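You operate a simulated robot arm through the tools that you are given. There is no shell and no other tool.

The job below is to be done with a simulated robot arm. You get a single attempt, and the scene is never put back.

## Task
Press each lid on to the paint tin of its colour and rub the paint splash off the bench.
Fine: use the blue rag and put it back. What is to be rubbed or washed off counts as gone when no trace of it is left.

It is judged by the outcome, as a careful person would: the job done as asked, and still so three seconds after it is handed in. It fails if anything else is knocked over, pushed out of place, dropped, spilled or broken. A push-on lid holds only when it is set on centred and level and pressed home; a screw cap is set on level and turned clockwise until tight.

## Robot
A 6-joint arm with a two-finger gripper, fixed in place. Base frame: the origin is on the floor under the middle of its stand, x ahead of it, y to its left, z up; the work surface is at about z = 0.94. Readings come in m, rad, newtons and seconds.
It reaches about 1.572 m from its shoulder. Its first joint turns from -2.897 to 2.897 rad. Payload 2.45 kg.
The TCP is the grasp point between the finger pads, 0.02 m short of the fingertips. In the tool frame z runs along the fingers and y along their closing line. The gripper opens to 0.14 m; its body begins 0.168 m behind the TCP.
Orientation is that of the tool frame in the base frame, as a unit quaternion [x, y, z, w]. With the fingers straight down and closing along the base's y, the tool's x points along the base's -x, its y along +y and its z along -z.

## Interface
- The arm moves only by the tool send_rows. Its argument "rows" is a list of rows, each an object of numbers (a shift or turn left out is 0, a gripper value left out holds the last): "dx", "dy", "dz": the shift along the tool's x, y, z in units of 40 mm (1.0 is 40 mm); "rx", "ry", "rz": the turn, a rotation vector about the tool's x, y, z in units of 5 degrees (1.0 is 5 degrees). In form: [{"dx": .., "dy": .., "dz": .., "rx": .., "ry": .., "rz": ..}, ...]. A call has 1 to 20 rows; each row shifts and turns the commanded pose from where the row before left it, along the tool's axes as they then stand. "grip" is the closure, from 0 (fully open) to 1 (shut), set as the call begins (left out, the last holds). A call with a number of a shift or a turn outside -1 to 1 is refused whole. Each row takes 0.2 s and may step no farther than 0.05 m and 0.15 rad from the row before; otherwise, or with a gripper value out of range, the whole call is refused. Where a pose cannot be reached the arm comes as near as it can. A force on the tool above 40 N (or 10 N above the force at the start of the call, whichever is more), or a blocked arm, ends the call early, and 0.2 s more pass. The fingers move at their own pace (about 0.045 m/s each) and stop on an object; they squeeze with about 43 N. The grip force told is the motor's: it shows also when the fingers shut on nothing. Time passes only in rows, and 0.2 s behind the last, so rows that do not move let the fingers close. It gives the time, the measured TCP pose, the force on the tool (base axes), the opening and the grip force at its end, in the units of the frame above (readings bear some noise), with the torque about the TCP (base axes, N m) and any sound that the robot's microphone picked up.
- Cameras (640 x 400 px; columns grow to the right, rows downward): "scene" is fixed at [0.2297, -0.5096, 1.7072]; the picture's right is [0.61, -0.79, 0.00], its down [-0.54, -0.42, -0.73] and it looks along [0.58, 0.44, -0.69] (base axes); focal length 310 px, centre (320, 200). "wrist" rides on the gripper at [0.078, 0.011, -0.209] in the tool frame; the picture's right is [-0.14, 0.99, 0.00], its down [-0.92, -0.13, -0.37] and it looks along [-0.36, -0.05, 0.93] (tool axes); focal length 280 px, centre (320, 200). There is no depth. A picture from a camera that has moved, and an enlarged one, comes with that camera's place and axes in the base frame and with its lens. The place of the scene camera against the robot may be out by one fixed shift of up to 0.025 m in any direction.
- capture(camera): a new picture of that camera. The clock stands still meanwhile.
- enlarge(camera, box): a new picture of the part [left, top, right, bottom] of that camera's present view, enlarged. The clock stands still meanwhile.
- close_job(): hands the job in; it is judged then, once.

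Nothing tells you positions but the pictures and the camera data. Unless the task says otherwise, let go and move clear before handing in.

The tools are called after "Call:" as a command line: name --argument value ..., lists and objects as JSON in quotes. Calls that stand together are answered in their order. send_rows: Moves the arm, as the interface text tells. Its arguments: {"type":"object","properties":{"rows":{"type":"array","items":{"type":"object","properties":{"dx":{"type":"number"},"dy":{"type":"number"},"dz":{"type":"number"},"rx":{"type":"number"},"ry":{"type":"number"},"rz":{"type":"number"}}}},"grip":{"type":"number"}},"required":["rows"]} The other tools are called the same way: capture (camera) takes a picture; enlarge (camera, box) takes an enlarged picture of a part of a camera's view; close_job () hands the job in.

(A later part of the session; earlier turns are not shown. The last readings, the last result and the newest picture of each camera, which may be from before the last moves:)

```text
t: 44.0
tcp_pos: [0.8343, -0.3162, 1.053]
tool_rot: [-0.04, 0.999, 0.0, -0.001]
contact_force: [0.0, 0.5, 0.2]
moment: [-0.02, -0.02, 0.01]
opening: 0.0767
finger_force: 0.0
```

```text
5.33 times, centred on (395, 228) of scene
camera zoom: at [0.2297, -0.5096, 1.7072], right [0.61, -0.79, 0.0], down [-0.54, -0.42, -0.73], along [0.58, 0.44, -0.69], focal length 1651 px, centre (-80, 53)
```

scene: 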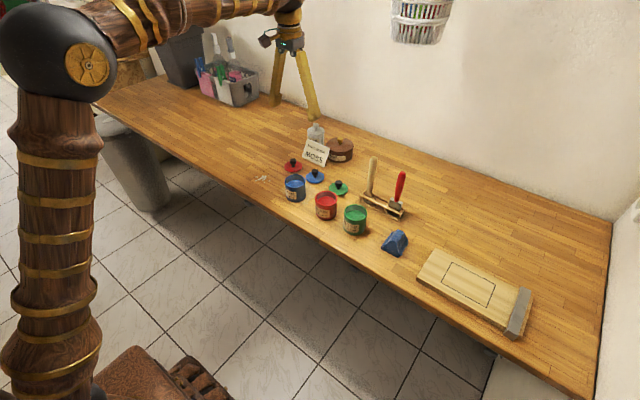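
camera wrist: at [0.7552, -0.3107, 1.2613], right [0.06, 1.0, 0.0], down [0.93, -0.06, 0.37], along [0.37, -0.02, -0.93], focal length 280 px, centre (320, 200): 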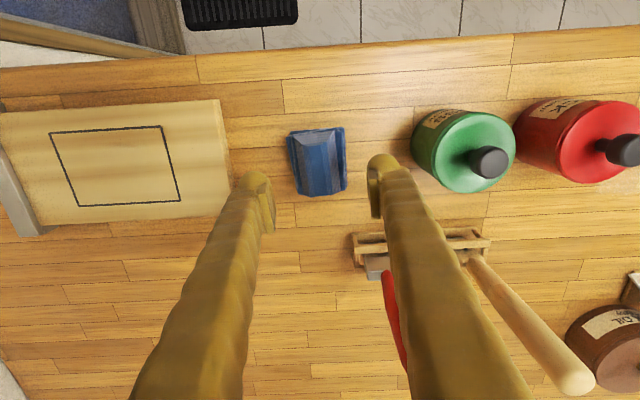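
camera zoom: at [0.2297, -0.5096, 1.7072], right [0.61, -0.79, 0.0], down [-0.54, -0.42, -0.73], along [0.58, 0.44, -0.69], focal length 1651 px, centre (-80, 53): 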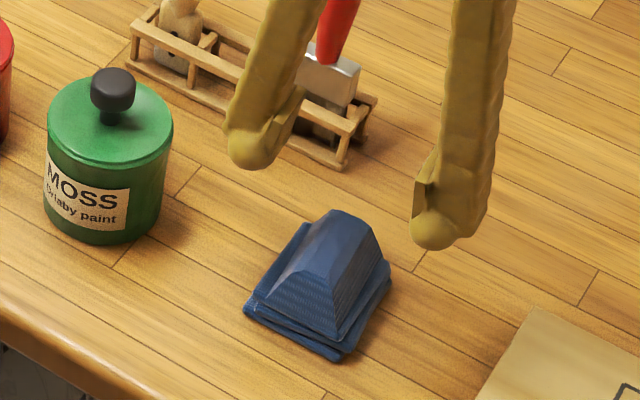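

The gripper is aligned with the ridge and centred on the rag. I'll descend to z≈0.974 and check before closing.

Call:
send_rows --rows '[{"dz": 0.7}, {"dz": 0.7}, {"dz": 0.4}, {"dz": 0.15}, {}]' --grip 0.45

Call:
enlarge --camera "wrist" --box '[240, 110, 400, 230]'

Call:
enlarge --camera "scene" --box '[365, 205, 425, 260]'

```text
t: 45.2
tcp_pos: [0.835, -0.3166, 0.9738]
tool_rot: [-0.039, 0.999, -0.002, 0.0]
contact_force: [1.2, -0.2, 0.8]
moment: [0.0, 0.0, 0.0]
opening: 0.077
finger_force: 0.0
```

```text
3.33 times, centred on (320, 170) of wrist
camera zoom: at [0.7553, -0.3111, 1.1831], right [0.06, 1.0, 0.0], down [0.93, -0.06, 0.37], along [0.37, -0.02, -0.93], focal length 935 px, centre (320, 300)
```

zoom: 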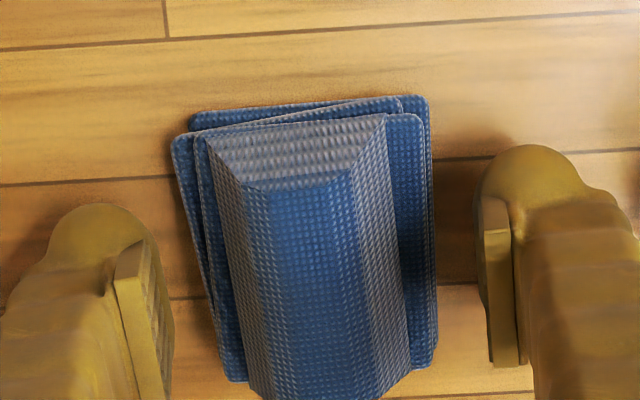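

```text
7.27 times, centred on (395, 232) of scene
camera zoom: at [0.2297, -0.5096, 1.7072], right [0.61, -0.79, 0.0], down [-0.54, -0.42, -0.73], along [0.58, 0.44, -0.69], focal length 2251 px, centre (-226, -36)
```

zoom: 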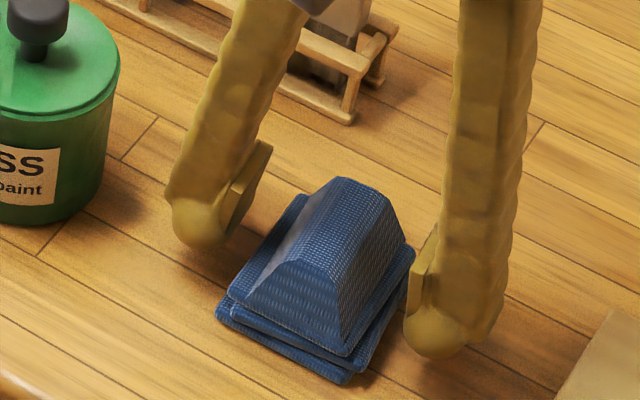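

The fingers straddle the ridge properly. I'll close on it.

Call:
send_rows --rows '[{}, {}, {}, {}, {}]' --grip 1

Call:
capture --camera "wrist"

Call:
enlarge --camera "scene" --box '[365, 205, 425, 260]'

```text
t: 46.0
tcp_pos: [0.8364, -0.3172, 0.982]
tool_rot: [-0.039, 0.999, -0.002, 0.004]
contact_force: [-2.6, 1.8, 41.9]
moment: [0.46, 0.09, -0.04]
opening: 0.0282
finger_force: 17.5
stopped in row 4: the force on the tool passed its limit at 45 N (the readings are from after the stop); the commanded pose is now the measured one
```

```text
taken
camera wrist: at [0.755, -0.3107, 1.1896], right [0.06, 1.0, 0.0], down [0.92, -0.05, 0.38], along [0.38, -0.03, -0.93], focal length 280 px, centre (320, 200)
```

wrist: 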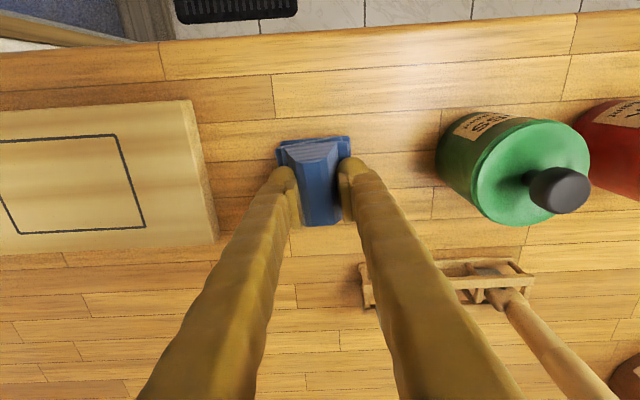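

```text
7.27 times, centred on (395, 232) of scene
camera zoom: at [0.2297, -0.5096, 1.7072], right [0.61, -0.79, 0.0], down [-0.54, -0.42, -0.73], along [0.58, 0.44, -0.69], focal length 2251 px, centre (-226, -36)
```

zoom: 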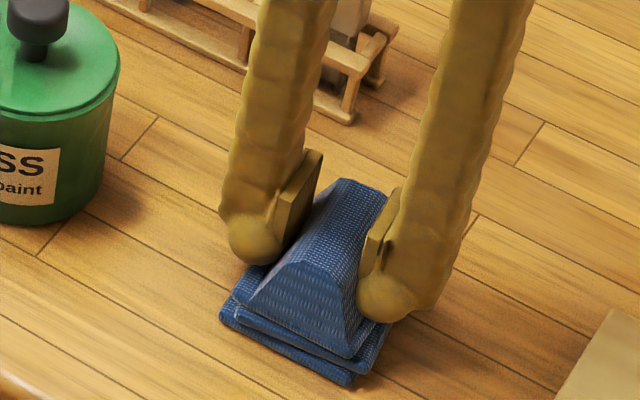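

The sloped sides wedged the fingers upward and tripped the force limit. I'll hold here and see whether the grip settles.

Call:
send_rows --rows '[{}, {}]' --grip 1

Call:
enlarge --camera "scene" --box '[365, 205, 425, 260]'

Call:
enlarge --camera "wrist" --box '[250, 120, 390, 240]'

```text
t: 46.4
tcp_pos: [0.8372, -0.3185, 0.9825]
tool_rot: [-0.039, 0.999, -0.003, 0.005]
contact_force: [-0.8, -2.9, 14.1]
moment: [0.21, 0.19, 0.07]
opening: 0.0225
finger_force: 40.3
stopped in row 1: the force on the tool passed its limit at 54 N (the readings are from after the stop); the commanded pose is now the measured one
```

```text
7.27 times, centred on (395, 232) of scene
camera zoom: at [0.2297, -0.5096, 1.7072], right [0.61, -0.79, 0.0], down [-0.54, -0.42, -0.73], along [0.58, 0.44, -0.69], focal length 2251 px, centre (-226, -36)
```

zoom: 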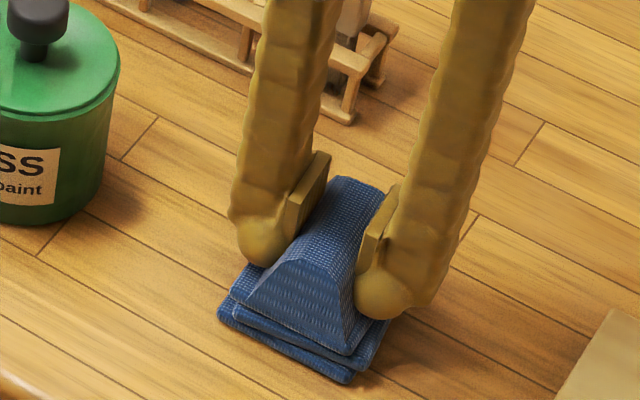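

```text
3.33 times, centred on (320, 180) of wrist
camera zoom: at [0.7552, -0.3116, 1.1902], right [0.06, 1.0, -0.01], down [0.92, -0.05, 0.38], along [0.38, -0.03, -0.93], focal length 935 px, centre (320, 267)
```

zoom: 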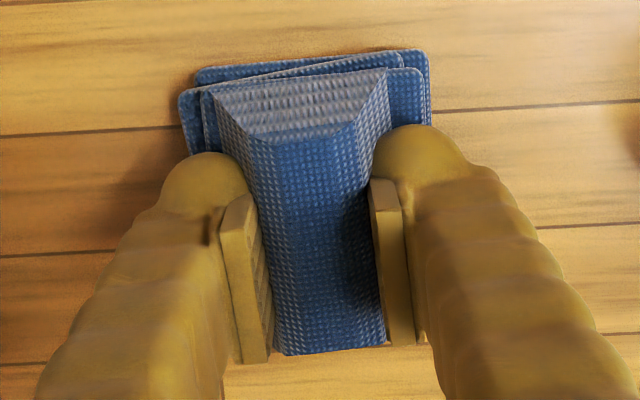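

The fingers now stand at 22.5 mm with 40 N of force. I'll hold once more to settle and then test-lift a little.

Call:
send_rows --rows '[{}, {}]' --grip 1

Call:
enlarge --camera "wrist" --box '[250, 120, 390, 240]'

```text
t: 47.0
tcp_pos: [0.838, -0.3174, 0.9823]
tool_rot: [-0.039, 0.999, -0.004, 0.005]
contact_force: [0.4, -5.6, 22.2]
moment: [0.22, 0.11, 0.02]
opening: 0.0222
finger_force: 43.2
```

```text
3.33 times, centred on (320, 180) of wrist
camera zoom: at [0.7553, -0.3116, 1.1898], right [0.06, 1.0, -0.01], down [0.92, -0.05, 0.38], along [0.38, -0.03, -0.93], focal length 935 px, centre (320, 267)
```

zoom: 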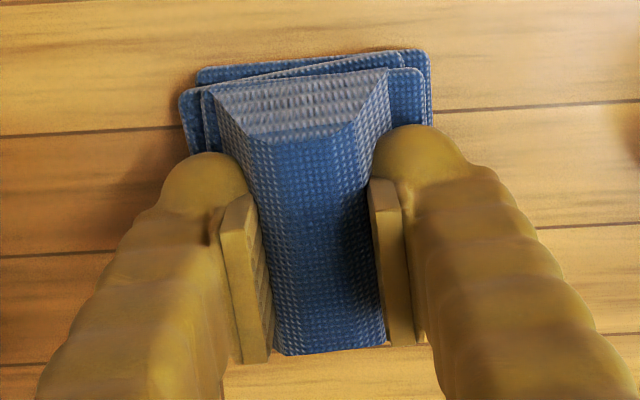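

The grip is steady with 43 N of squeeze. I'll test-lift slowly by about 30 mm and check that the rag comes along.

Call:
send_rows --rows '[{"dz": -0.15}, {"dz": -0.2}, {"dz": -0.4}, {}]' --grip 1

Call:
enlarge --camera "wrist" --box '[250, 120, 390, 240]'

Call:
enlarge --camera "scene" --box '[365, 195, 425, 255]'

```text
t: 48.0
tcp_pos: [0.8377, -0.3188, 1.0101]
tool_rot: [-0.04, 0.999, -0.002, 0.004]
contact_force: [-0.7, 0.5, -0.7]
moment: [-0.02, -0.03, -0.01]
opening: 0.0225
finger_force: 43.0
```

```text
3.33 times, centred on (320, 180) of wrist
camera zoom: at [0.7554, -0.3117, 1.219], right [0.06, 1.0, 0.0], down [0.92, -0.05, 0.38], along [0.38, -0.03, -0.93], focal length 935 px, centre (320, 267)
```

zoom: 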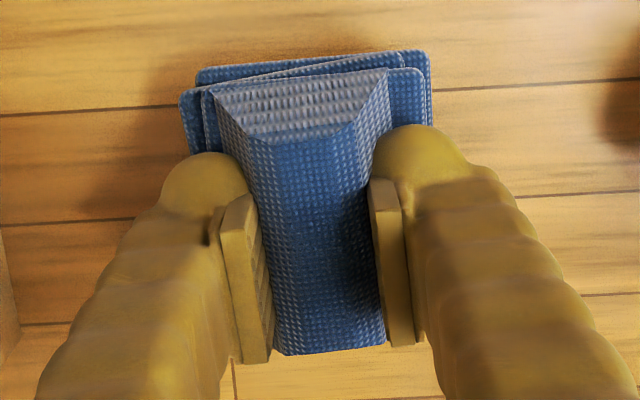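

```text
6.67 times, centred on (395, 225) of scene
camera zoom: at [0.2297, -0.5096, 1.7072], right [0.61, -0.79, 0.0], down [-0.54, -0.42, -0.73], along [0.58, 0.44, -0.69], focal length 2064 px, centre (-180, 33)
```

zoom: 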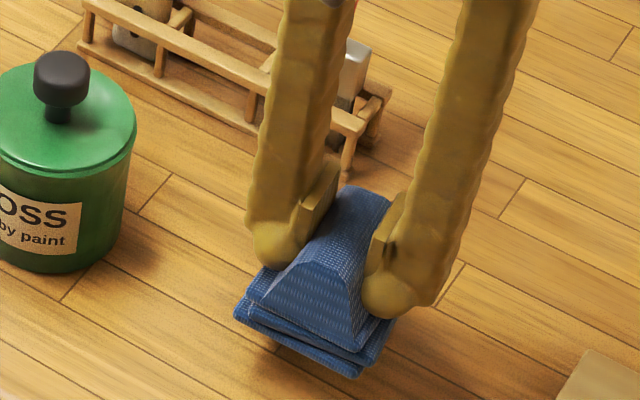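

The rag came up cleanly. I'll lift it well above the tins' knobs and carry it over to the splash at about (0.816, 0.241).

Call:
send_rows --rows '[{"dz": -0.6}, {"dz": -0.9}, {"dz": -0.9}, {"dz": -0.9}, {}]' --grip 1

Call:
send_rows --rows '[{"dx": -0.043, "dy": 0.5}, {"dx": -0.043, "dy": 0.8}, {"dx": -0.043, "dy": 0.9}, {"dx": -0.043, "dy": 0.9}, {"dx": -0.043, "dy": 0.9}, {"dx": -0.043, "dy": 0.9}, {"dx": -0.043, "dy": 0.9}, {"dx": -0.043, "dy": 0.9}, {"dx": -0.043, "dy": 0.9}, {"dx": -0.043, "dy": 0.9}, {"dx": -0.043, "dy": 0.9}, {"dx": -0.043, "dy": 0.9}, {"dx": -0.043, "dy": 0.9}, {"dx": -0.043, "dy": 0.9}, {"dx": -0.043, "dy": 0.8}, {"dx": -0.043, "dy": 0.5}, {}]' --grip 1

Call:
capture --camera "wrist"

Call:
capture --camera "scene"

```text
t: 49.2
tcp_pos: [0.8371, -0.3181, 1.1437]
tool_rot: [-0.039, 0.999, -0.002, 0.005]
contact_force: [0.7, -0.3, -0.6]
moment: [0.0, 0.03, 0.0]
opening: 0.0222
finger_force: 43.2
```

```text
t: 52.8
tcp_pos: [0.8204, 0.2198, 1.141]
tool_rot: [-0.038, 0.999, -0.003, 0.003]
contact_force: [0.8, -0.2, -0.3]
moment: [-0.02, 0.0, -0.01]
opening: 0.0222
finger_force: 43.0
```

```text
taken
camera wrist: at [0.7394, 0.2262, 1.3486], right [0.06, 1.0, 0.0], down [0.92, -0.05, 0.38], along [0.38, -0.03, -0.93], focal length 280 px, centre (320, 200)
```

wrist: 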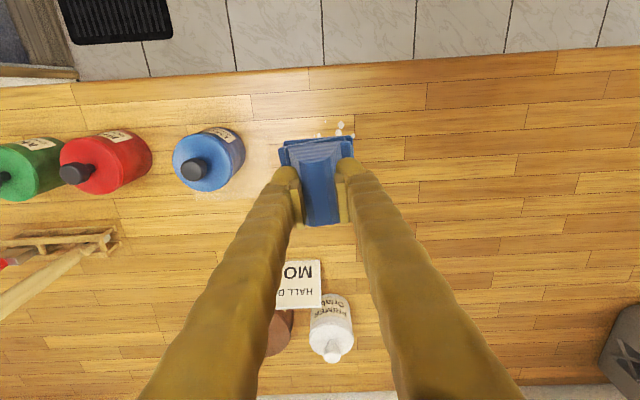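

```text
taken
```

scene: 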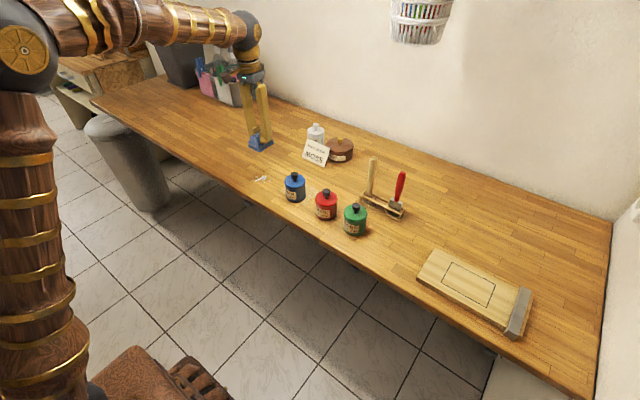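

The rag is held just beside the splash. I'll move the last 20 mm over it and lower to just above the bench.

Call:
send_rows --rows '[{"dx": -0.04, "dy": 0.5}, {"dz": 0.9}, {"dz": 0.9}, {"dz": 0.9}, {"dz": 0.7}, {"dz": 0.3}, {}]' --grip 1

Call:
enlarge --camera "scene" --box '[235, 140, 305, 200]'

Call:
capture --camera "wrist"

```text
t: 54.4
tcp_pos: [0.8218, 0.239, 0.9929]
tool_rot: [-0.039, 0.999, -0.003, 0.005]
contact_force: [-0.4, -0.4, -0.7]
moment: [0.03, 0.03, 0.02]
opening: 0.0224
finger_force: 42.9
```

```text
6.67 times, centred on (270, 170) of scene
camera zoom: at [0.2297, -0.5096, 1.7072], right [0.61, -0.79, 0.0], down [-0.54, -0.42, -0.73], along [0.58, 0.44, -0.69], focal length 2064 px, centre (653, 400)
```

zoom: 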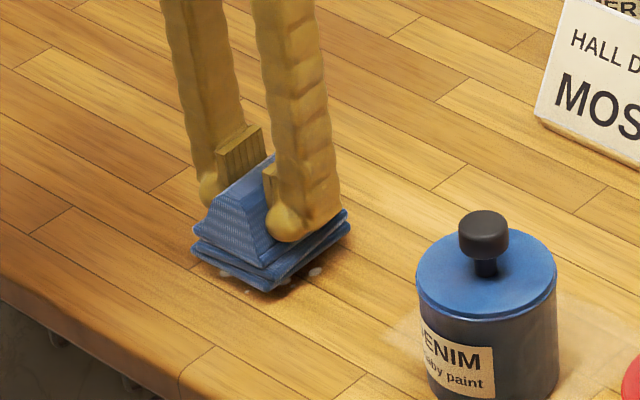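

```text
taken
camera wrist: at [0.7408, 0.2452, 1.1997], right [0.06, 1.0, 0.0], down [0.92, -0.05, 0.38], along [0.38, -0.03, -0.93], focal length 280 px, centre (320, 200)
```

wrist: 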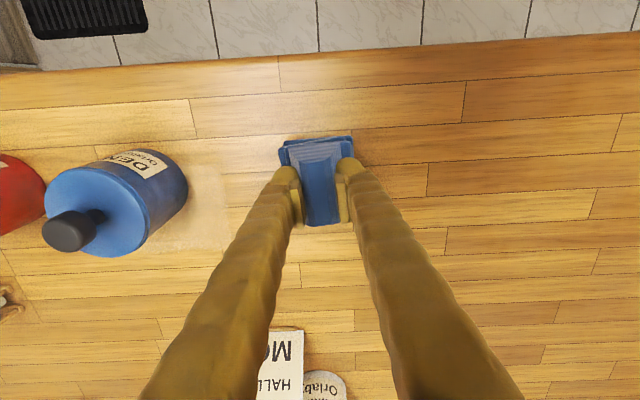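

The rag hangs directly above the splash. I'll lower in small steps to make contact and read the force.

Call:
send_rows --rows '[{"dz": 0.1}, {"dz": 0.1}, {"dz": 0.05}, {}]' --grip 1

```text
t: 55.4
tcp_pos: [0.8224, 0.2387, 0.9819]
tool_rot: [-0.039, 0.999, -0.003, 0.005]
contact_force: [-0.8, -2.0, 8.2]
moment: [0.15, 0.17, 0.04]
opening: 0.022
finger_force: 43.0
```

There is contact at 8 N, good for rubbing. I'll sweep the rag back and forth across the splash.

Call:
send_rows --rows '[{"dz": 0.01, "dy": -0.2}, {"dy": -0.4}, {"dy": -0.4}, {"dy": -0.3}, {"dy": 0.3}, {"dy": 0.5}, {"dy": 0.5}, {"dy": 0.5}, {"dy": 0.5}, {"dy": 0.3}, {"dy": -0.3}, {"dy": -0.5}, {"dy": -0.5}]' --grip 1

Call:
enlarge --camera "scene" --box '[235, 140, 305, 200]'

Call:
enlarge --camera "wrist" --box '[220, 80, 420, 240]'

```text
t: 58.2
tcp_pos: [0.8232, 0.2396, 0.9816]
tool_rot: [-0.039, 0.999, -0.003, 0.005]
contact_force: [-2.0, 12.6, 26.2]
moment: [0.36, -0.04, -0.07]
opening: 0.0222
finger_force: 43.5
```

```text
6.67 times, centred on (270, 170) of scene
camera zoom: at [0.2297, -0.5096, 1.7072], right [0.61, -0.79, 0.0], down [-0.54, -0.42, -0.73], along [0.58, 0.44, -0.69], focal length 2064 px, centre (653, 400)
```

zoom: 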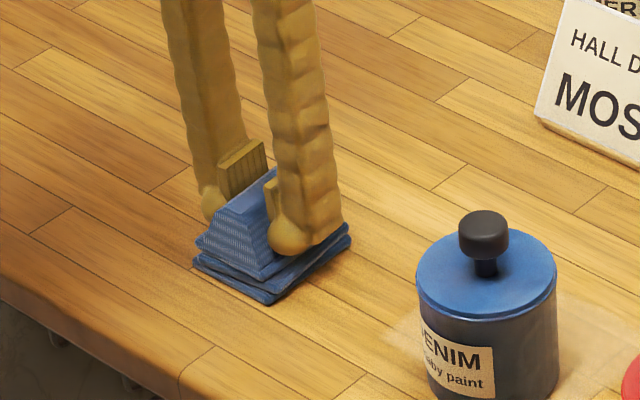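

```text
2.50 times, centred on (320, 160) of wrist
camera zoom: at [0.7408, 0.2457, 1.1897], right [0.06, 1.0, 0.0], down [0.92, -0.05, 0.38], along [0.38, -0.03, -0.93], focal length 701 px, centre (320, 300)
```

zoom: 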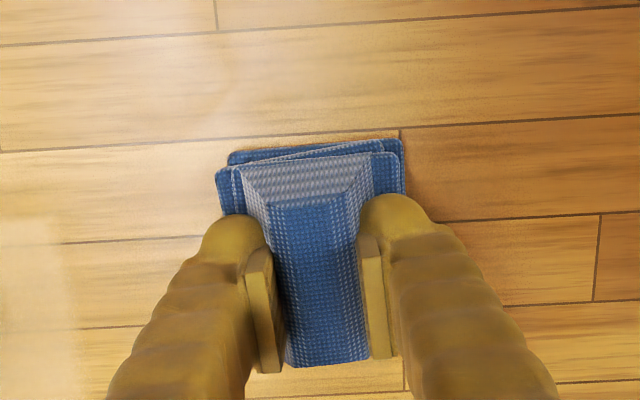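

No splash is visible around the rag now. I'll make more passes shifted toward the front and then toward the back, with slightly less pressure.

Call:
send_rows --rows '[{"dz": -0.01}, {"dx": 0.3}, {"dx": 0.3}, {"dy": -0.4}, {"dy": -0.4}, {"dy": -0.3}, {"dy": 0.4}, {"dy": 0.5}, {"dy": 0.5}, {"dy": 0.5}, {"dy": 0.3}, {"dy": -0.4}, {"dy": -0.4}, {"dy": -0.3}]' --grip 1

Call:
send_rows --rows '[{"dx": -0.4}, {"dx": -0.4}, {"dx": -0.4}, {"dy": -0.4}, {"dy": -0.4}, {"dy": -0.3}, {"dy": 0.4}, {"dy": 0.5}, {"dy": 0.5}, {"dy": 0.5}, {"dy": 0.3}, {"dy": -0.4}, {"dy": -0.4}, {"dy": -0.3}]' --grip 1

Call:
capture --camera "wrist"

Call:
enlarge --camera "scene" --box '[225, 140, 305, 200]'

```text
t: 61.2
tcp_pos: [0.799, 0.2375, 0.9822]
tool_rot: [-0.039, 0.999, -0.002, 0.005]
contact_force: [-0.6, 6.6, 12.3]
moment: [0.28, 0.04, -0.02]
opening: 0.0224
finger_force: 42.9
```

```text
t: 64.2
tcp_pos: [0.8473, 0.2392, 0.9816]
tool_rot: [-0.039, 0.999, -0.003, 0.005]
contact_force: [1.9, 0.9, 4.4]
moment: [0.2, 0.12, -0.05]
opening: 0.0222
finger_force: 43.5
```

```text
taken
camera wrist: at [0.7649, 0.2463, 1.1899], right [0.06, 1.0, 0.0], down [0.92, -0.05, 0.38], along [0.38, -0.03, -0.93], focal length 280 px, centre (320, 200)
```

wrist: 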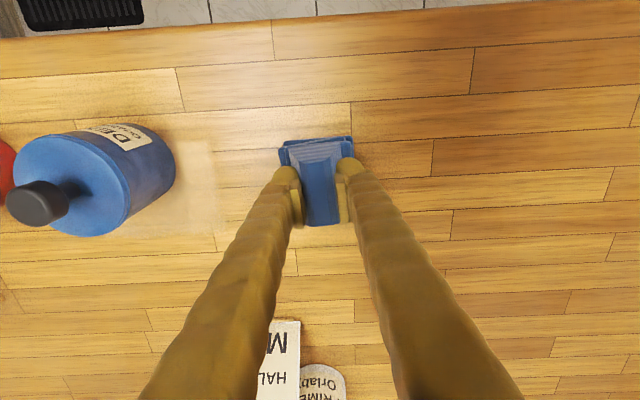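

```text
6.67 times, centred on (265, 170) of scene
camera zoom: at [0.2297, -0.5096, 1.7072], right [0.61, -0.79, 0.0], down [-0.54, -0.42, -0.73], along [0.58, 0.44, -0.69], focal length 2064 px, centre (687, 400)
```

zoom: 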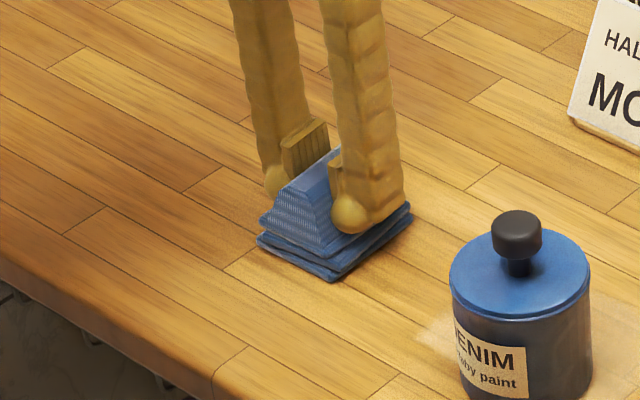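

Everything seems wiped. I'll lift the rag and look at the area for any traces.

Call:
send_rows --rows '[{"dz": -0.3}, {"dz": -0.9}, {"dz": -0.9}, {"dz": -0.9}, {"dz": -0.9}, {"dx": -0.7}, {"dx": -0.7}, {}]' --grip 1

Call:
enlarge --camera "wrist" --box '[220, 0, 420, 125]'

Call:
enlarge --camera "scene" --box '[225, 150, 305, 210]'

Call:
capture --camera "wrist"

```text
t: 66.0
tcp_pos: [0.8999, 0.2461, 1.1382]
tool_rot: [-0.038, 0.999, -0.003, 0.004]
contact_force: [0.3, 0.0, -1.5]
moment: [-0.02, 0.01, 0.01]
opening: 0.0222
finger_force: 43.4
```

```text
3.20 times, centred on (320, 62) of wrist
camera zoom: at [0.819, 0.2525, 1.347], right [0.06, 1.0, 0.0], down [0.92, -0.05, 0.38], along [0.38, -0.03, -0.93], focal length 897 px, centre (320, 640)
```

zoom: 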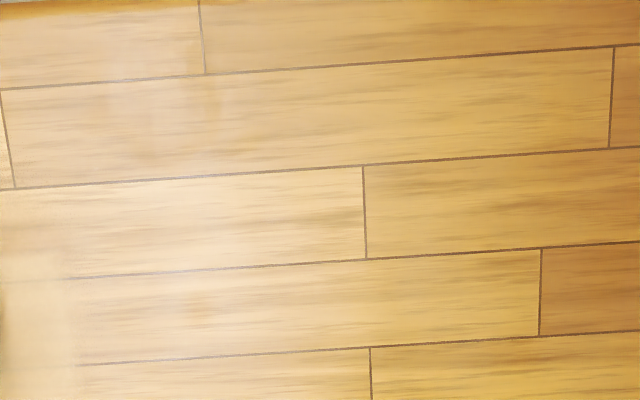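

```text
6.67 times, centred on (265, 180) of scene
camera zoom: at [0.2297, -0.5096, 1.7072], right [0.61, -0.79, 0.0], down [-0.54, -0.42, -0.73], along [0.58, 0.44, -0.69], focal length 2064 px, centre (687, 333)
```

zoom: 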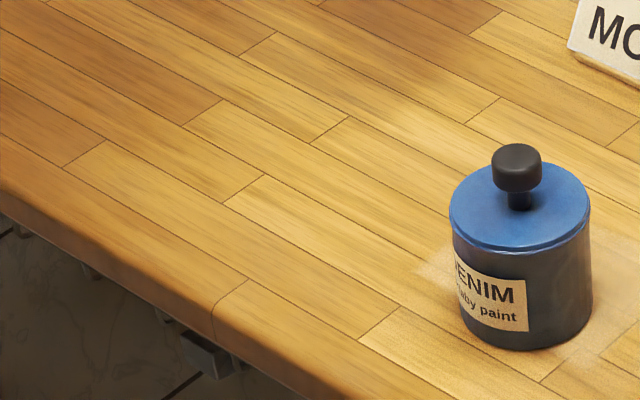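

```text
taken
camera wrist: at [0.819, 0.2525, 1.347], right [0.06, 1.0, 0.0], down [0.92, -0.05, 0.38], along [0.38, -0.03, -0.93], focal length 280 px, centre (320, 200)
```

wrist: 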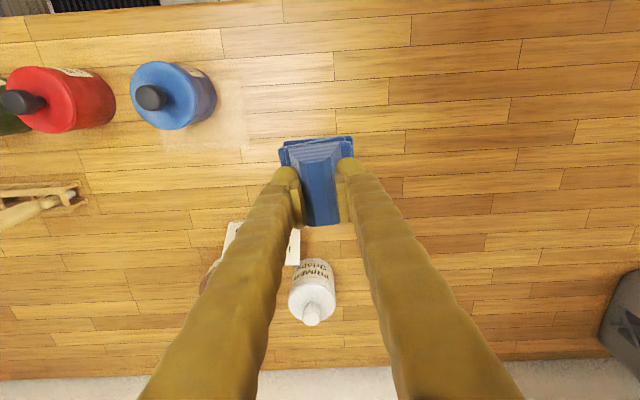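

The splash area looks clean. Before returning the rag I'll zoom in on the wiped area once more, and on the pale patch by the blue tin.

Call:
enlarge --camera "wrist" --box '[270, 60, 370, 125]'

Call:
enlarge --camera "wrist" --box '[120, 40, 280, 160]'

Call:
enlarge --camera "scene" --box '[245, 165, 285, 195]'

Call:
enlarge --camera "scene" --box '[270, 165, 330, 215]'

```text
6.15 times, centred on (320, 92) of wrist
camera zoom: at [0.819, 0.2525, 1.347], right [0.06, 1.0, 0.0], down [0.92, -0.05, 0.38], along [0.38, -0.03, -0.93], focal length 1726 px, centre (320, 862)
```

zoom: 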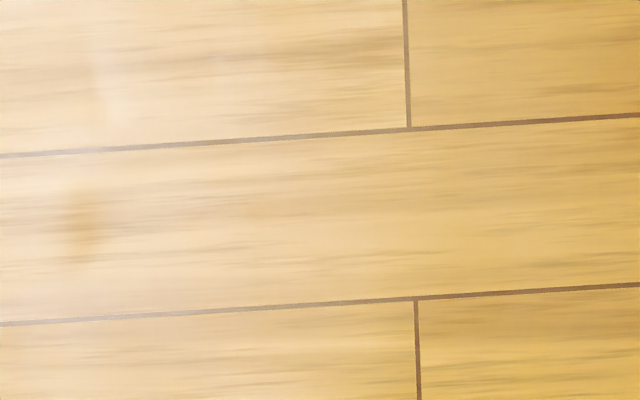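

```text
3.33 times, centred on (200, 100) of wrist
camera zoom: at [0.819, 0.2525, 1.347], right [0.06, 1.0, 0.0], down [0.92, -0.05, 0.38], along [0.38, -0.03, -0.93], focal length 935 px, centre (720, 533)
```

zoom: 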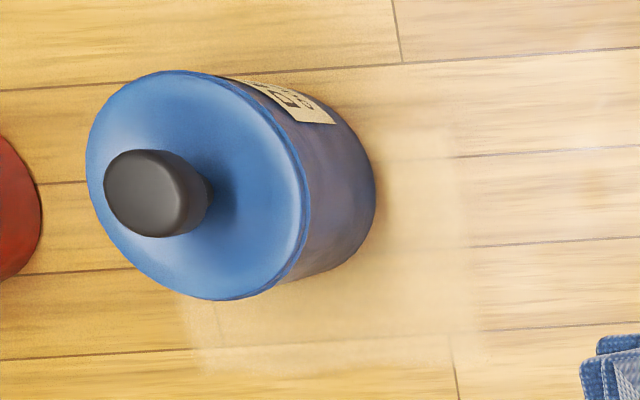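

```text
13.33 times, centred on (265, 180) of scene
camera zoom: at [0.2297, -0.5096, 1.7072], right [0.61, -0.79, 0.0], down [-0.54, -0.42, -0.73], along [0.58, 0.44, -0.69], focal length 4127 px, centre (1053, 467)
```

zoom: 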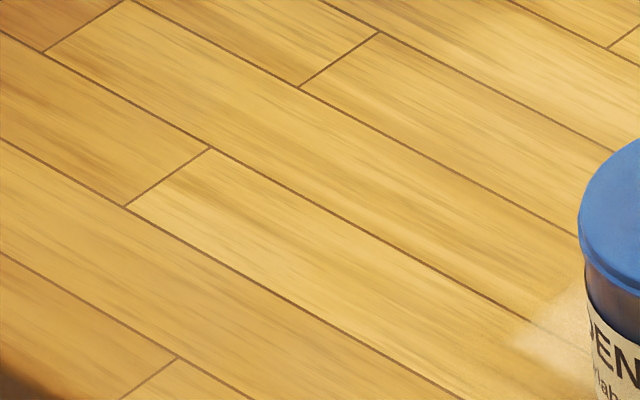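

```text
8.00 times, centred on (300, 190) of scene
camera zoom: at [0.2297, -0.5096, 1.7072], right [0.61, -0.79, 0.0], down [-0.54, -0.42, -0.73], along [0.58, 0.44, -0.69], focal length 2476 px, centre (480, 280)
```

zoom: 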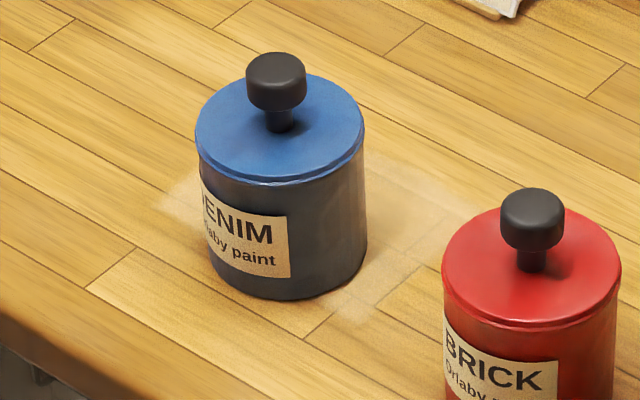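

The wiped area shows no trace, and the pale square under the blue tin is part of the bench finish, so I leave it. I'll carry the rag back to where it lay, staying above the knobs.

Call:
send_rows --rows '[{"dx": 0.67}, {"dx": 0.67}, {"dx": 0.67}, {"dx": 0.67}, {"dy": -0.5}, {"dy": -0.8}, {"dy": -0.9}, {"dy": -0.9}, {"dy": -0.9}, {"dy": -0.9}, {"dy": -0.9}, {"dy": -0.9}, {"dy": -0.9}, {"dy": -0.9}, {"dy": -0.9}, {"dy": -0.9}, {"dy": -0.9}, {"dy": -0.9}, {"dy": -0.84}, {"dy": -0.5}]' --grip 1

Call:
send_rows --rows '[{"dy": -0.5}, {}, {}]' --grip 1

Call:
capture --camera "wrist"

```text
t: 70.2
tcp_pos: [0.8356, -0.2981, 1.1394]
tool_rot: [-0.038, 0.999, -0.003, 0.005]
contact_force: [0.7, -0.2, -0.2]
moment: [-0.01, -0.01, 0.0]
opening: 0.0222
finger_force: 42.6
```

```text
t: 71.0
tcp_pos: [0.8369, -0.3184, 1.1396]
tool_rot: [-0.039, 0.999, -0.002, 0.004]
contact_force: [-0.4, 0.3, -0.7]
moment: [0.04, 0.02, -0.04]
opening: 0.0224
finger_force: 42.9
```

```text
taken
camera wrist: at [0.7557, -0.3115, 1.3477], right [0.06, 1.0, 0.0], down [0.92, -0.05, 0.38], along [0.38, -0.03, -0.93], focal length 280 px, centre (320, 200)
```

wrist: 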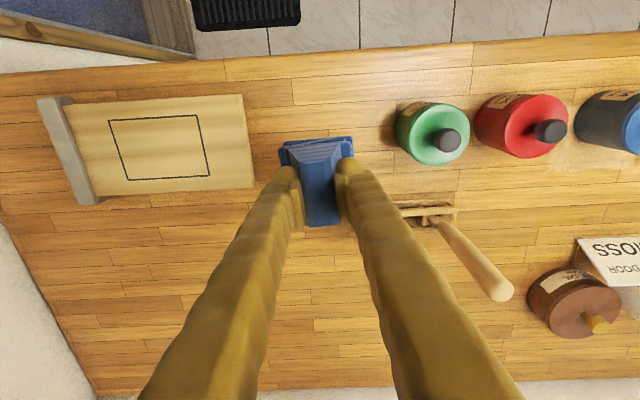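

The hand is back at the recorded spot to within a millimetre. I'll lower the rag, compensating the small tilt drift.

Call:
send_rows --rows '[{"dx": 0.04, "dy": 0.015, "dz": 0.6}, {"dz": 0.9}, {"dz": 0.9}, {"dz": 0.9}, {"dz": 0.4}, {}]' --grip 1

Call:
enlarge --camera "wrist" --box '[250, 120, 390, 240]'

Call:
enlarge --camera "scene" --box '[365, 205, 425, 260]'

```text
t: 72.4
tcp_pos: [0.8376, -0.3195, 0.9923]
tool_rot: [-0.04, 0.999, -0.003, 0.005]
contact_force: [0.3, -0.3, -0.7]
moment: [0.01, 0.02, -0.02]
opening: 0.022
finger_force: 43.4
```

```text
3.33 times, centred on (320, 180) of wrist
camera zoom: at [0.756, -0.3129, 1.2007], right [0.06, 1.0, 0.0], down [0.92, -0.05, 0.38], along [0.38, -0.03, -0.93], focal length 935 px, centre (320, 267)
```

zoom: 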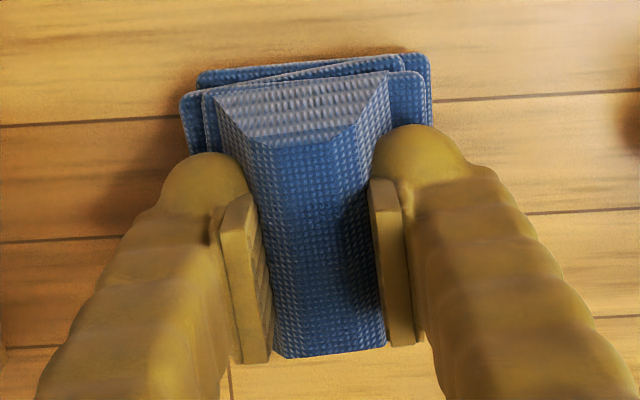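

```text
7.27 times, centred on (395, 232) of scene
camera zoom: at [0.2297, -0.5096, 1.7072], right [0.61, -0.79, 0.0], down [-0.54, -0.42, -0.73], along [0.58, 0.44, -0.69], focal length 2251 px, centre (-226, -36)
```

zoom: 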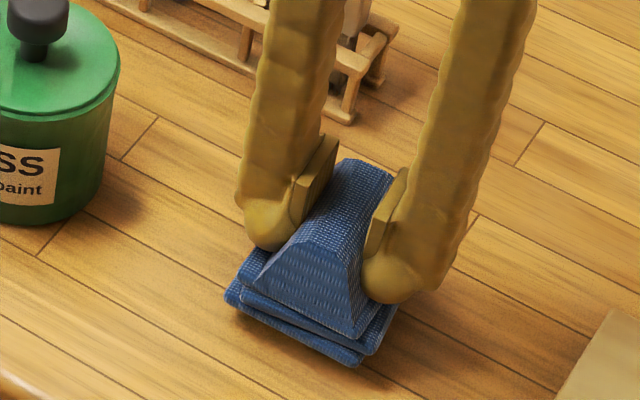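

I'll make a 1 mm correction in y, then set the rag down on the bench.

Call:
send_rows --rows '[{"dx": 0.015, "dy": 0.03}, {"dz": 0.1}, {"dz": 0.1}, {"dz": 0.05}, {}]' --grip 1

Call:
enlarge --camera "scene" --box '[365, 205, 425, 260]'

```text
t: 73.6
tcp_pos: [0.8373, -0.3165, 0.9838]
tool_rot: [-0.04, 0.999, -0.003, 0.004]
contact_force: [0.1, 0.7, -0.1]
moment: [0.0, 0.03, -0.03]
opening: 0.0222
finger_force: 42.7
```

```text
7.27 times, centred on (395, 232) of scene
camera zoom: at [0.2297, -0.5096, 1.7072], right [0.61, -0.79, 0.0], down [-0.54, -0.42, -0.73], along [0.58, 0.44, -0.69], focal length 2251 px, centre (-226, -36)
```

zoom: 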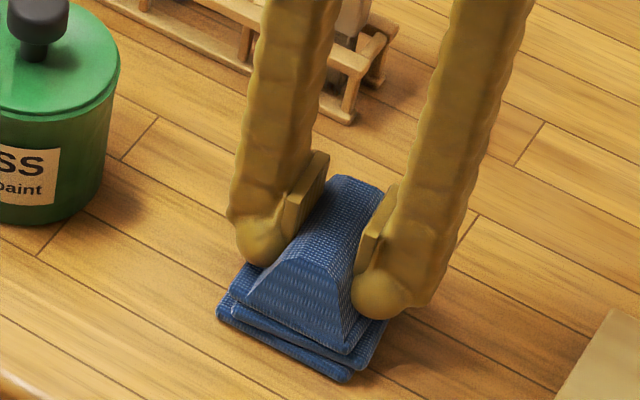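

Not touching yet, so I'll lower another millimetre or two until contact shows.

Call:
send_rows --rows '[{"dz": 0.03}, {"dz": 0.02}, {}]' --grip 1

```text
t: 74.4
tcp_pos: [0.8365, -0.3179, 0.9827]
tool_rot: [-0.039, 0.999, -0.003, 0.007]
contact_force: [-1.7, -2.0, 19.9]
moment: [0.06, 0.37, -0.02]
opening: 0.0222
finger_force: 42.9
```

There is contact at 20 N, so the rag is down. I'll open the fingers and rise clear.

Call:
send_rows --rows '[{}, {}, {}, {}]' --grip 0.4

Call:
send_rows --rows '[{"dz": -0.3}, {"dz": -0.6}, {"dz": -0.9}, {"dz": -0.9}, {"dz": -0.9}, {}]'

Call:
enlarge --camera "scene" --box '[365, 215, 425, 265]'

Call:
capture --camera "wrist"

Call:
capture --camera "scene"

```text
t: 75.4
tcp_pos: [0.8365, -0.3165, 0.9803]
tool_rot: [-0.039, 0.999, -0.003, 0.005]
contact_force: [1.4, 0.4, -0.2]
moment: [-0.03, 0.0, 0.0]
opening: 0.0841
finger_force: 0.0
```

```text
t: 76.8
tcp_pos: [0.8361, -0.3166, 1.1242]
tool_rot: [-0.039, 0.999, -0.003, 0.004]
contact_force: [-0.5, -0.4, -0.5]
moment: [0.01, -0.01, 0.05]
opening: 0.0839
finger_force: 0.0
```

```text
8.00 times, centred on (395, 240) of scene
camera zoom: at [0.2297, -0.5096, 1.7072], right [0.61, -0.79, 0.0], down [-0.54, -0.42, -0.73], along [0.58, 0.44, -0.69], focal length 2476 px, centre (-280, -120)
```

zoom: 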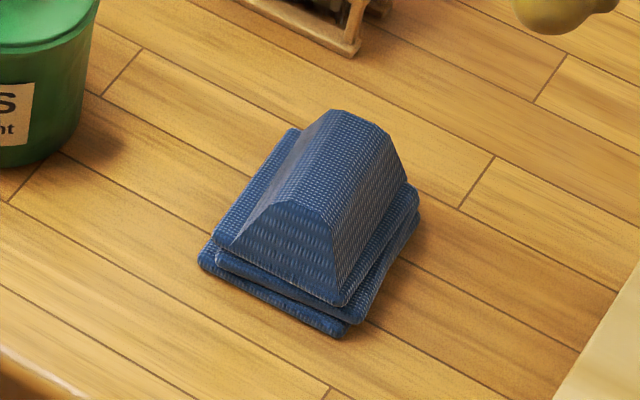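

```text
taken
camera wrist: at [0.7545, -0.3102, 1.3322], right [0.06, 1.0, 0.0], down [0.92, -0.05, 0.38], along [0.38, -0.03, -0.93], focal length 280 px, centre (320, 200)
```

wrist: 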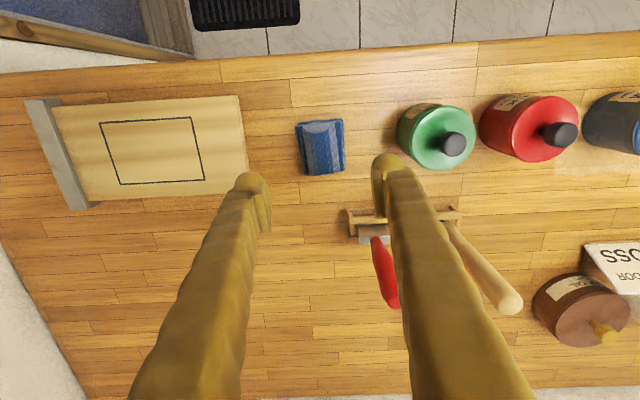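

```text
taken
```

scene: 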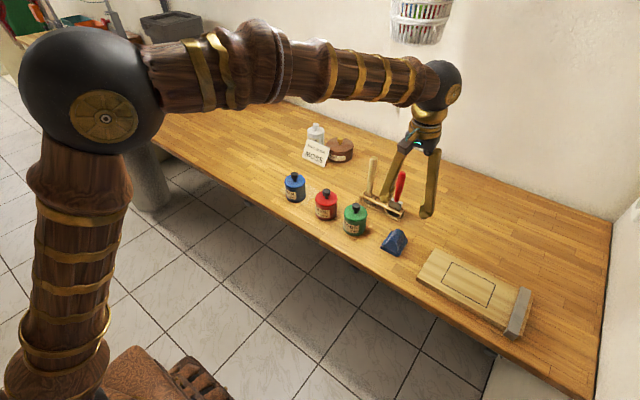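

The rag is back within about 3 mm of where it lay. I'll now double-check that all three lids sit at the same height on their tins.

Call:
enlarge --camera "scene" --box '[335, 195, 375, 240]'

Call:
enlarge --camera "scene" --box '[306, 180, 346, 225]'

Call:
enlarge --camera "scene" --box '[275, 163, 315, 208]'

Call:
enlarge --camera "wrist" --box '[380, 80, 600, 190]'

```text
8.89 times, centred on (355, 218) of scene
camera zoom: at [0.2297, -0.5096, 1.7072], right [0.61, -0.79, 0.0], down [-0.54, -0.42, -0.73], along [0.58, 0.44, -0.69], focal length 2752 px, centre (9, 44)
```

zoom: 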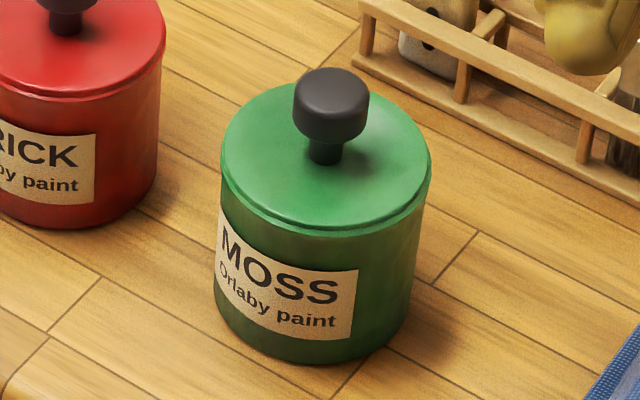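

```text
8.89 times, centred on (326, 202) of scene
camera zoom: at [0.2297, -0.5096, 1.7072], right [0.61, -0.79, 0.0], down [-0.54, -0.42, -0.73], along [0.58, 0.44, -0.69], focal length 2752 px, centre (267, 178)
```

zoom: 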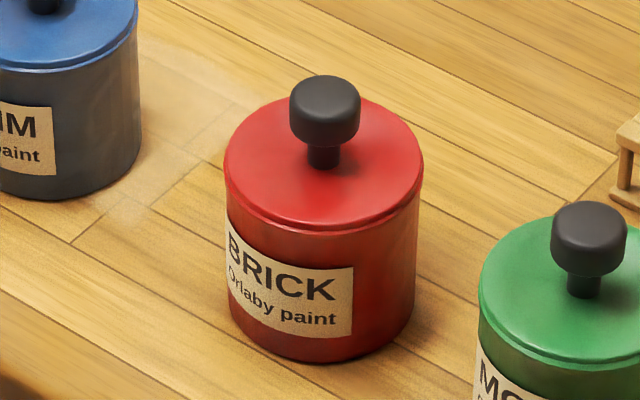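

```text
8.89 times, centred on (295, 186) of scene
camera zoom: at [0.2297, -0.5096, 1.7072], right [0.61, -0.79, 0.0], down [-0.54, -0.42, -0.73], along [0.58, 0.44, -0.69], focal length 2752 px, centre (542, 329)
```

zoom: 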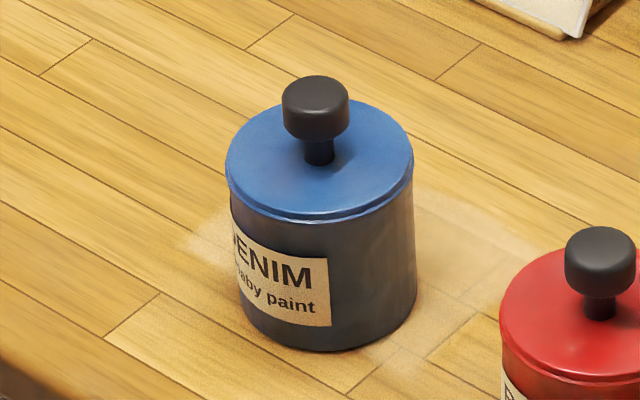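

```text
2.91 times, centred on (490, 135) of wrist
camera zoom: at [0.7545, -0.3102, 1.3322], right [0.06, 1.0, 0.0], down [0.92, -0.05, 0.38], along [0.38, -0.03, -0.93], focal length 816 px, centre (-174, 389)
```

zoom: 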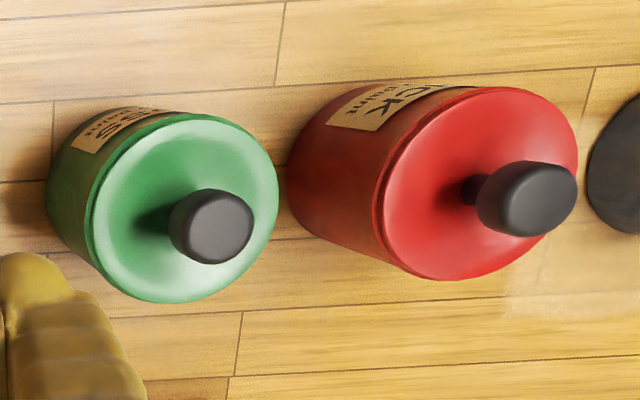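

The lids look identical in seating. The green one snapped only on release, so I'll go back over it and give its knob a gentle re-grip and firmness check.

Call:
send_rows --rows '[{"rz": 0.9}, {"ry": 0.09, "rx": -0.07}, {"dx": 0.08, "dy": 0.7}, {"dx": 0.08, "dy": 0.7}, {"dx": 0.08, "dy": 0.7}, {"dx": 0.07, "dy": 0.7}, {"dx": 0.07, "dy": 0.7}, {}, {}]' --grip 0.55

Call:
enlarge --camera "wrist" --box '[260, 110, 380, 200]'

```text
t: 78.8
tcp_pos: [0.8202, -0.1764, 1.124]
tool_rot: [0.0, 1.0, 0.001, 0.0]
contact_force: [0.7, -0.4, -0.7]
moment: [0.01, -0.01, 0.01]
opening: 0.063
finger_force: 0.1
```

```text
4.44 times, centred on (320, 155) of wrist
camera zoom: at [0.7404, -0.1652, 1.3332], right [0.14, 0.99, 0.0], down [0.92, -0.13, 0.37], along [0.37, -0.05, -0.93], focal length 1246 px, centre (320, 400)
```

zoom: 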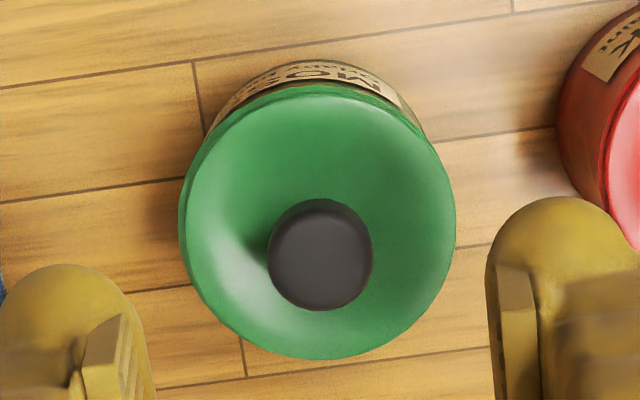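

The gripper is within about 1 mm of the knob's axis. I'll descend, grip gently and read the force.

Call:
send_rows --rows '[{"dx": -0.025, "dy": -0.02, "dz": 0.7}, {"dz": 0.7}, {"dz": 0.5}, {"dz": 0.33}, {}]' --grip 0.55

Call:
send_rows --rows '[{}, {}, {}, {}, {}]' --grip 1

Call:
enlarge --camera "scene" --box '[335, 190, 375, 235]'

```text
t: 80.0
tcp_pos: [0.8204, -0.1781, 1.0358]
tool_rot: [-0.001, 1.0, 0.0, 0.001]
contact_force: [0.5, -0.8, 0.5]
moment: [-0.01, 0.03, 0.01]
opening: 0.0633
finger_force: 0.1
```

```text
t: 81.2
tcp_pos: [0.8211, -0.1767, 1.0361]
tool_rot: [0.0, 1.0, 0.001, 0.0]
contact_force: [-0.1, 0.6, 0.4]
moment: [0.03, 0.01, 0.0]
opening: 0.0214
finger_force: 42.7
heard: snap
```

```text
8.89 times, centred on (355, 212) of scene
camera zoom: at [0.2297, -0.5096, 1.7072], right [0.61, -0.79, 0.0], down [-0.54, -0.42, -0.73], along [0.58, 0.44, -0.69], focal length 2752 px, centre (9, 89)
```

zoom: 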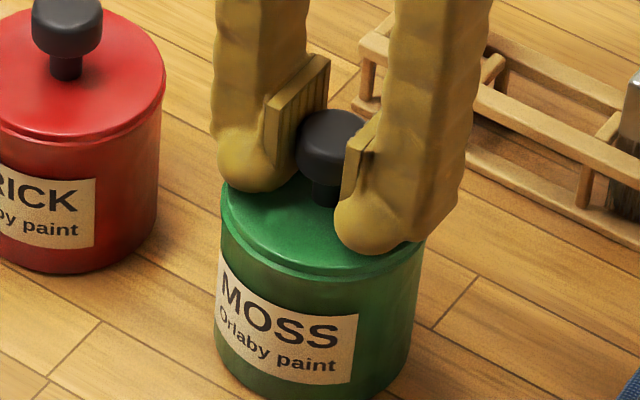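

Another snap was heard as I gripped the knob, so the green lid's state is uncertain. I'll tug very slightly (about 0.5–1 mm) and read the force to see whether the lid is latched.

Call:
send_rows --rows '[{"dz": -0.012}, {}]' --grip 1

Call:
send_rows --rows '[{"dz": -0.015}, {}]' --grip 1

Call:
enlarge --camera "scene" --box '[340, 200, 372, 225]'

```text
t: 81.8
tcp_pos: [0.8203, -0.1775, 1.0354]
tool_rot: [0.0, 1.0, 0.0, -0.001]
contact_force: [-0.8, -0.4, -0.3]
moment: [-0.03, 0.01, -0.03]
opening: 0.0207
finger_force: 43.1
```

```text
t: 82.4
tcp_pos: [0.8204, -0.1765, 1.0359]
tool_rot: [0.0, 1.0, 0.0, 0.0]
contact_force: [-0.1, -1.4, -0.2]
moment: [-0.01, 0.02, -0.01]
opening: 0.0206
finger_force: 43.4
```

```text
16.00 times, centred on (356, 212) of scene
camera zoom: at [0.2297, -0.5096, 1.7072], right [0.61, -0.79, 0.0], down [-0.54, -0.42, -0.73], along [0.58, 0.44, -0.69], focal length 4953 px, centre (-256, 0)
```

zoom: 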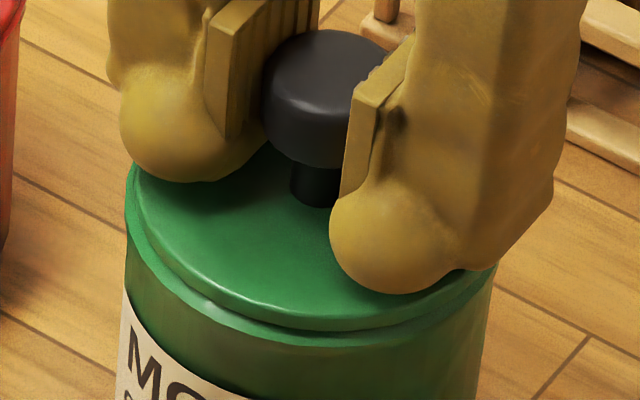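

Call:
send_rows --rows '[{"dz": -0.03}, {"dz": -0.03}, {}]' --grip 1

Call:
enlarge --camera "scene" --box '[340, 200, 372, 225]'

Call:
enlarge --camera "wrist" --box '[260, 125, 380, 225]'

```text
t: 83.2
tcp_pos: [0.8214, -0.1774, 1.0394]
tool_rot: [0.0, 1.0, 0.0, 0.0]
contact_force: [0.0, 0.3, 0.5]
moment: [0.02, 0.04, 0.03]
opening: 0.021
finger_force: 43.4
```

```text
16.00 times, centred on (356, 212) of scene
camera zoom: at [0.2297, -0.5096, 1.7072], right [0.61, -0.79, 0.0], down [-0.54, -0.42, -0.73], along [0.58, 0.44, -0.69], focal length 4953 px, centre (-256, 0)
```

zoom: 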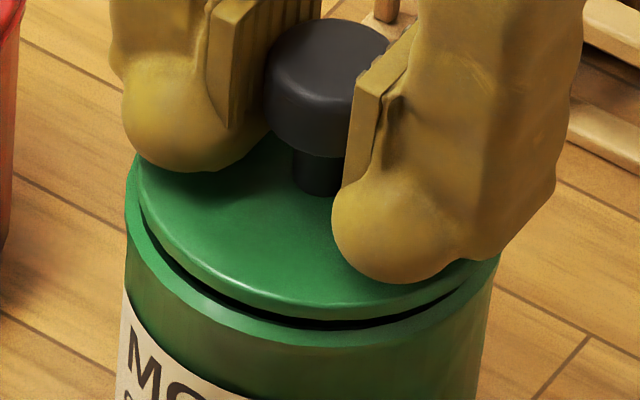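

```text
4.00 times, centred on (320, 175) of wrist
camera zoom: at [0.7418, -0.1663, 1.2481], right [0.14, 0.99, 0.0], down [0.92, -0.13, 0.37], along [0.37, -0.05, -0.93], focal length 1122 px, centre (320, 300)
```

zoom: 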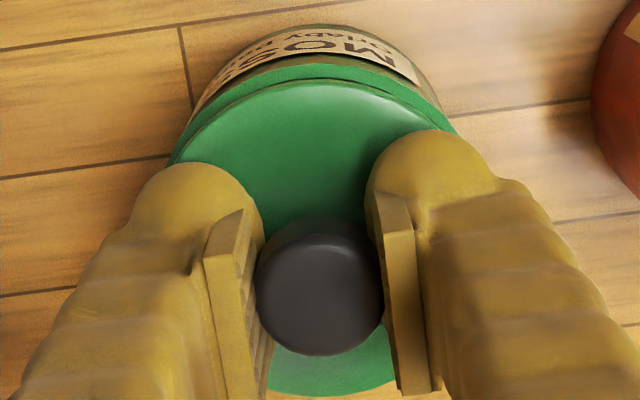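

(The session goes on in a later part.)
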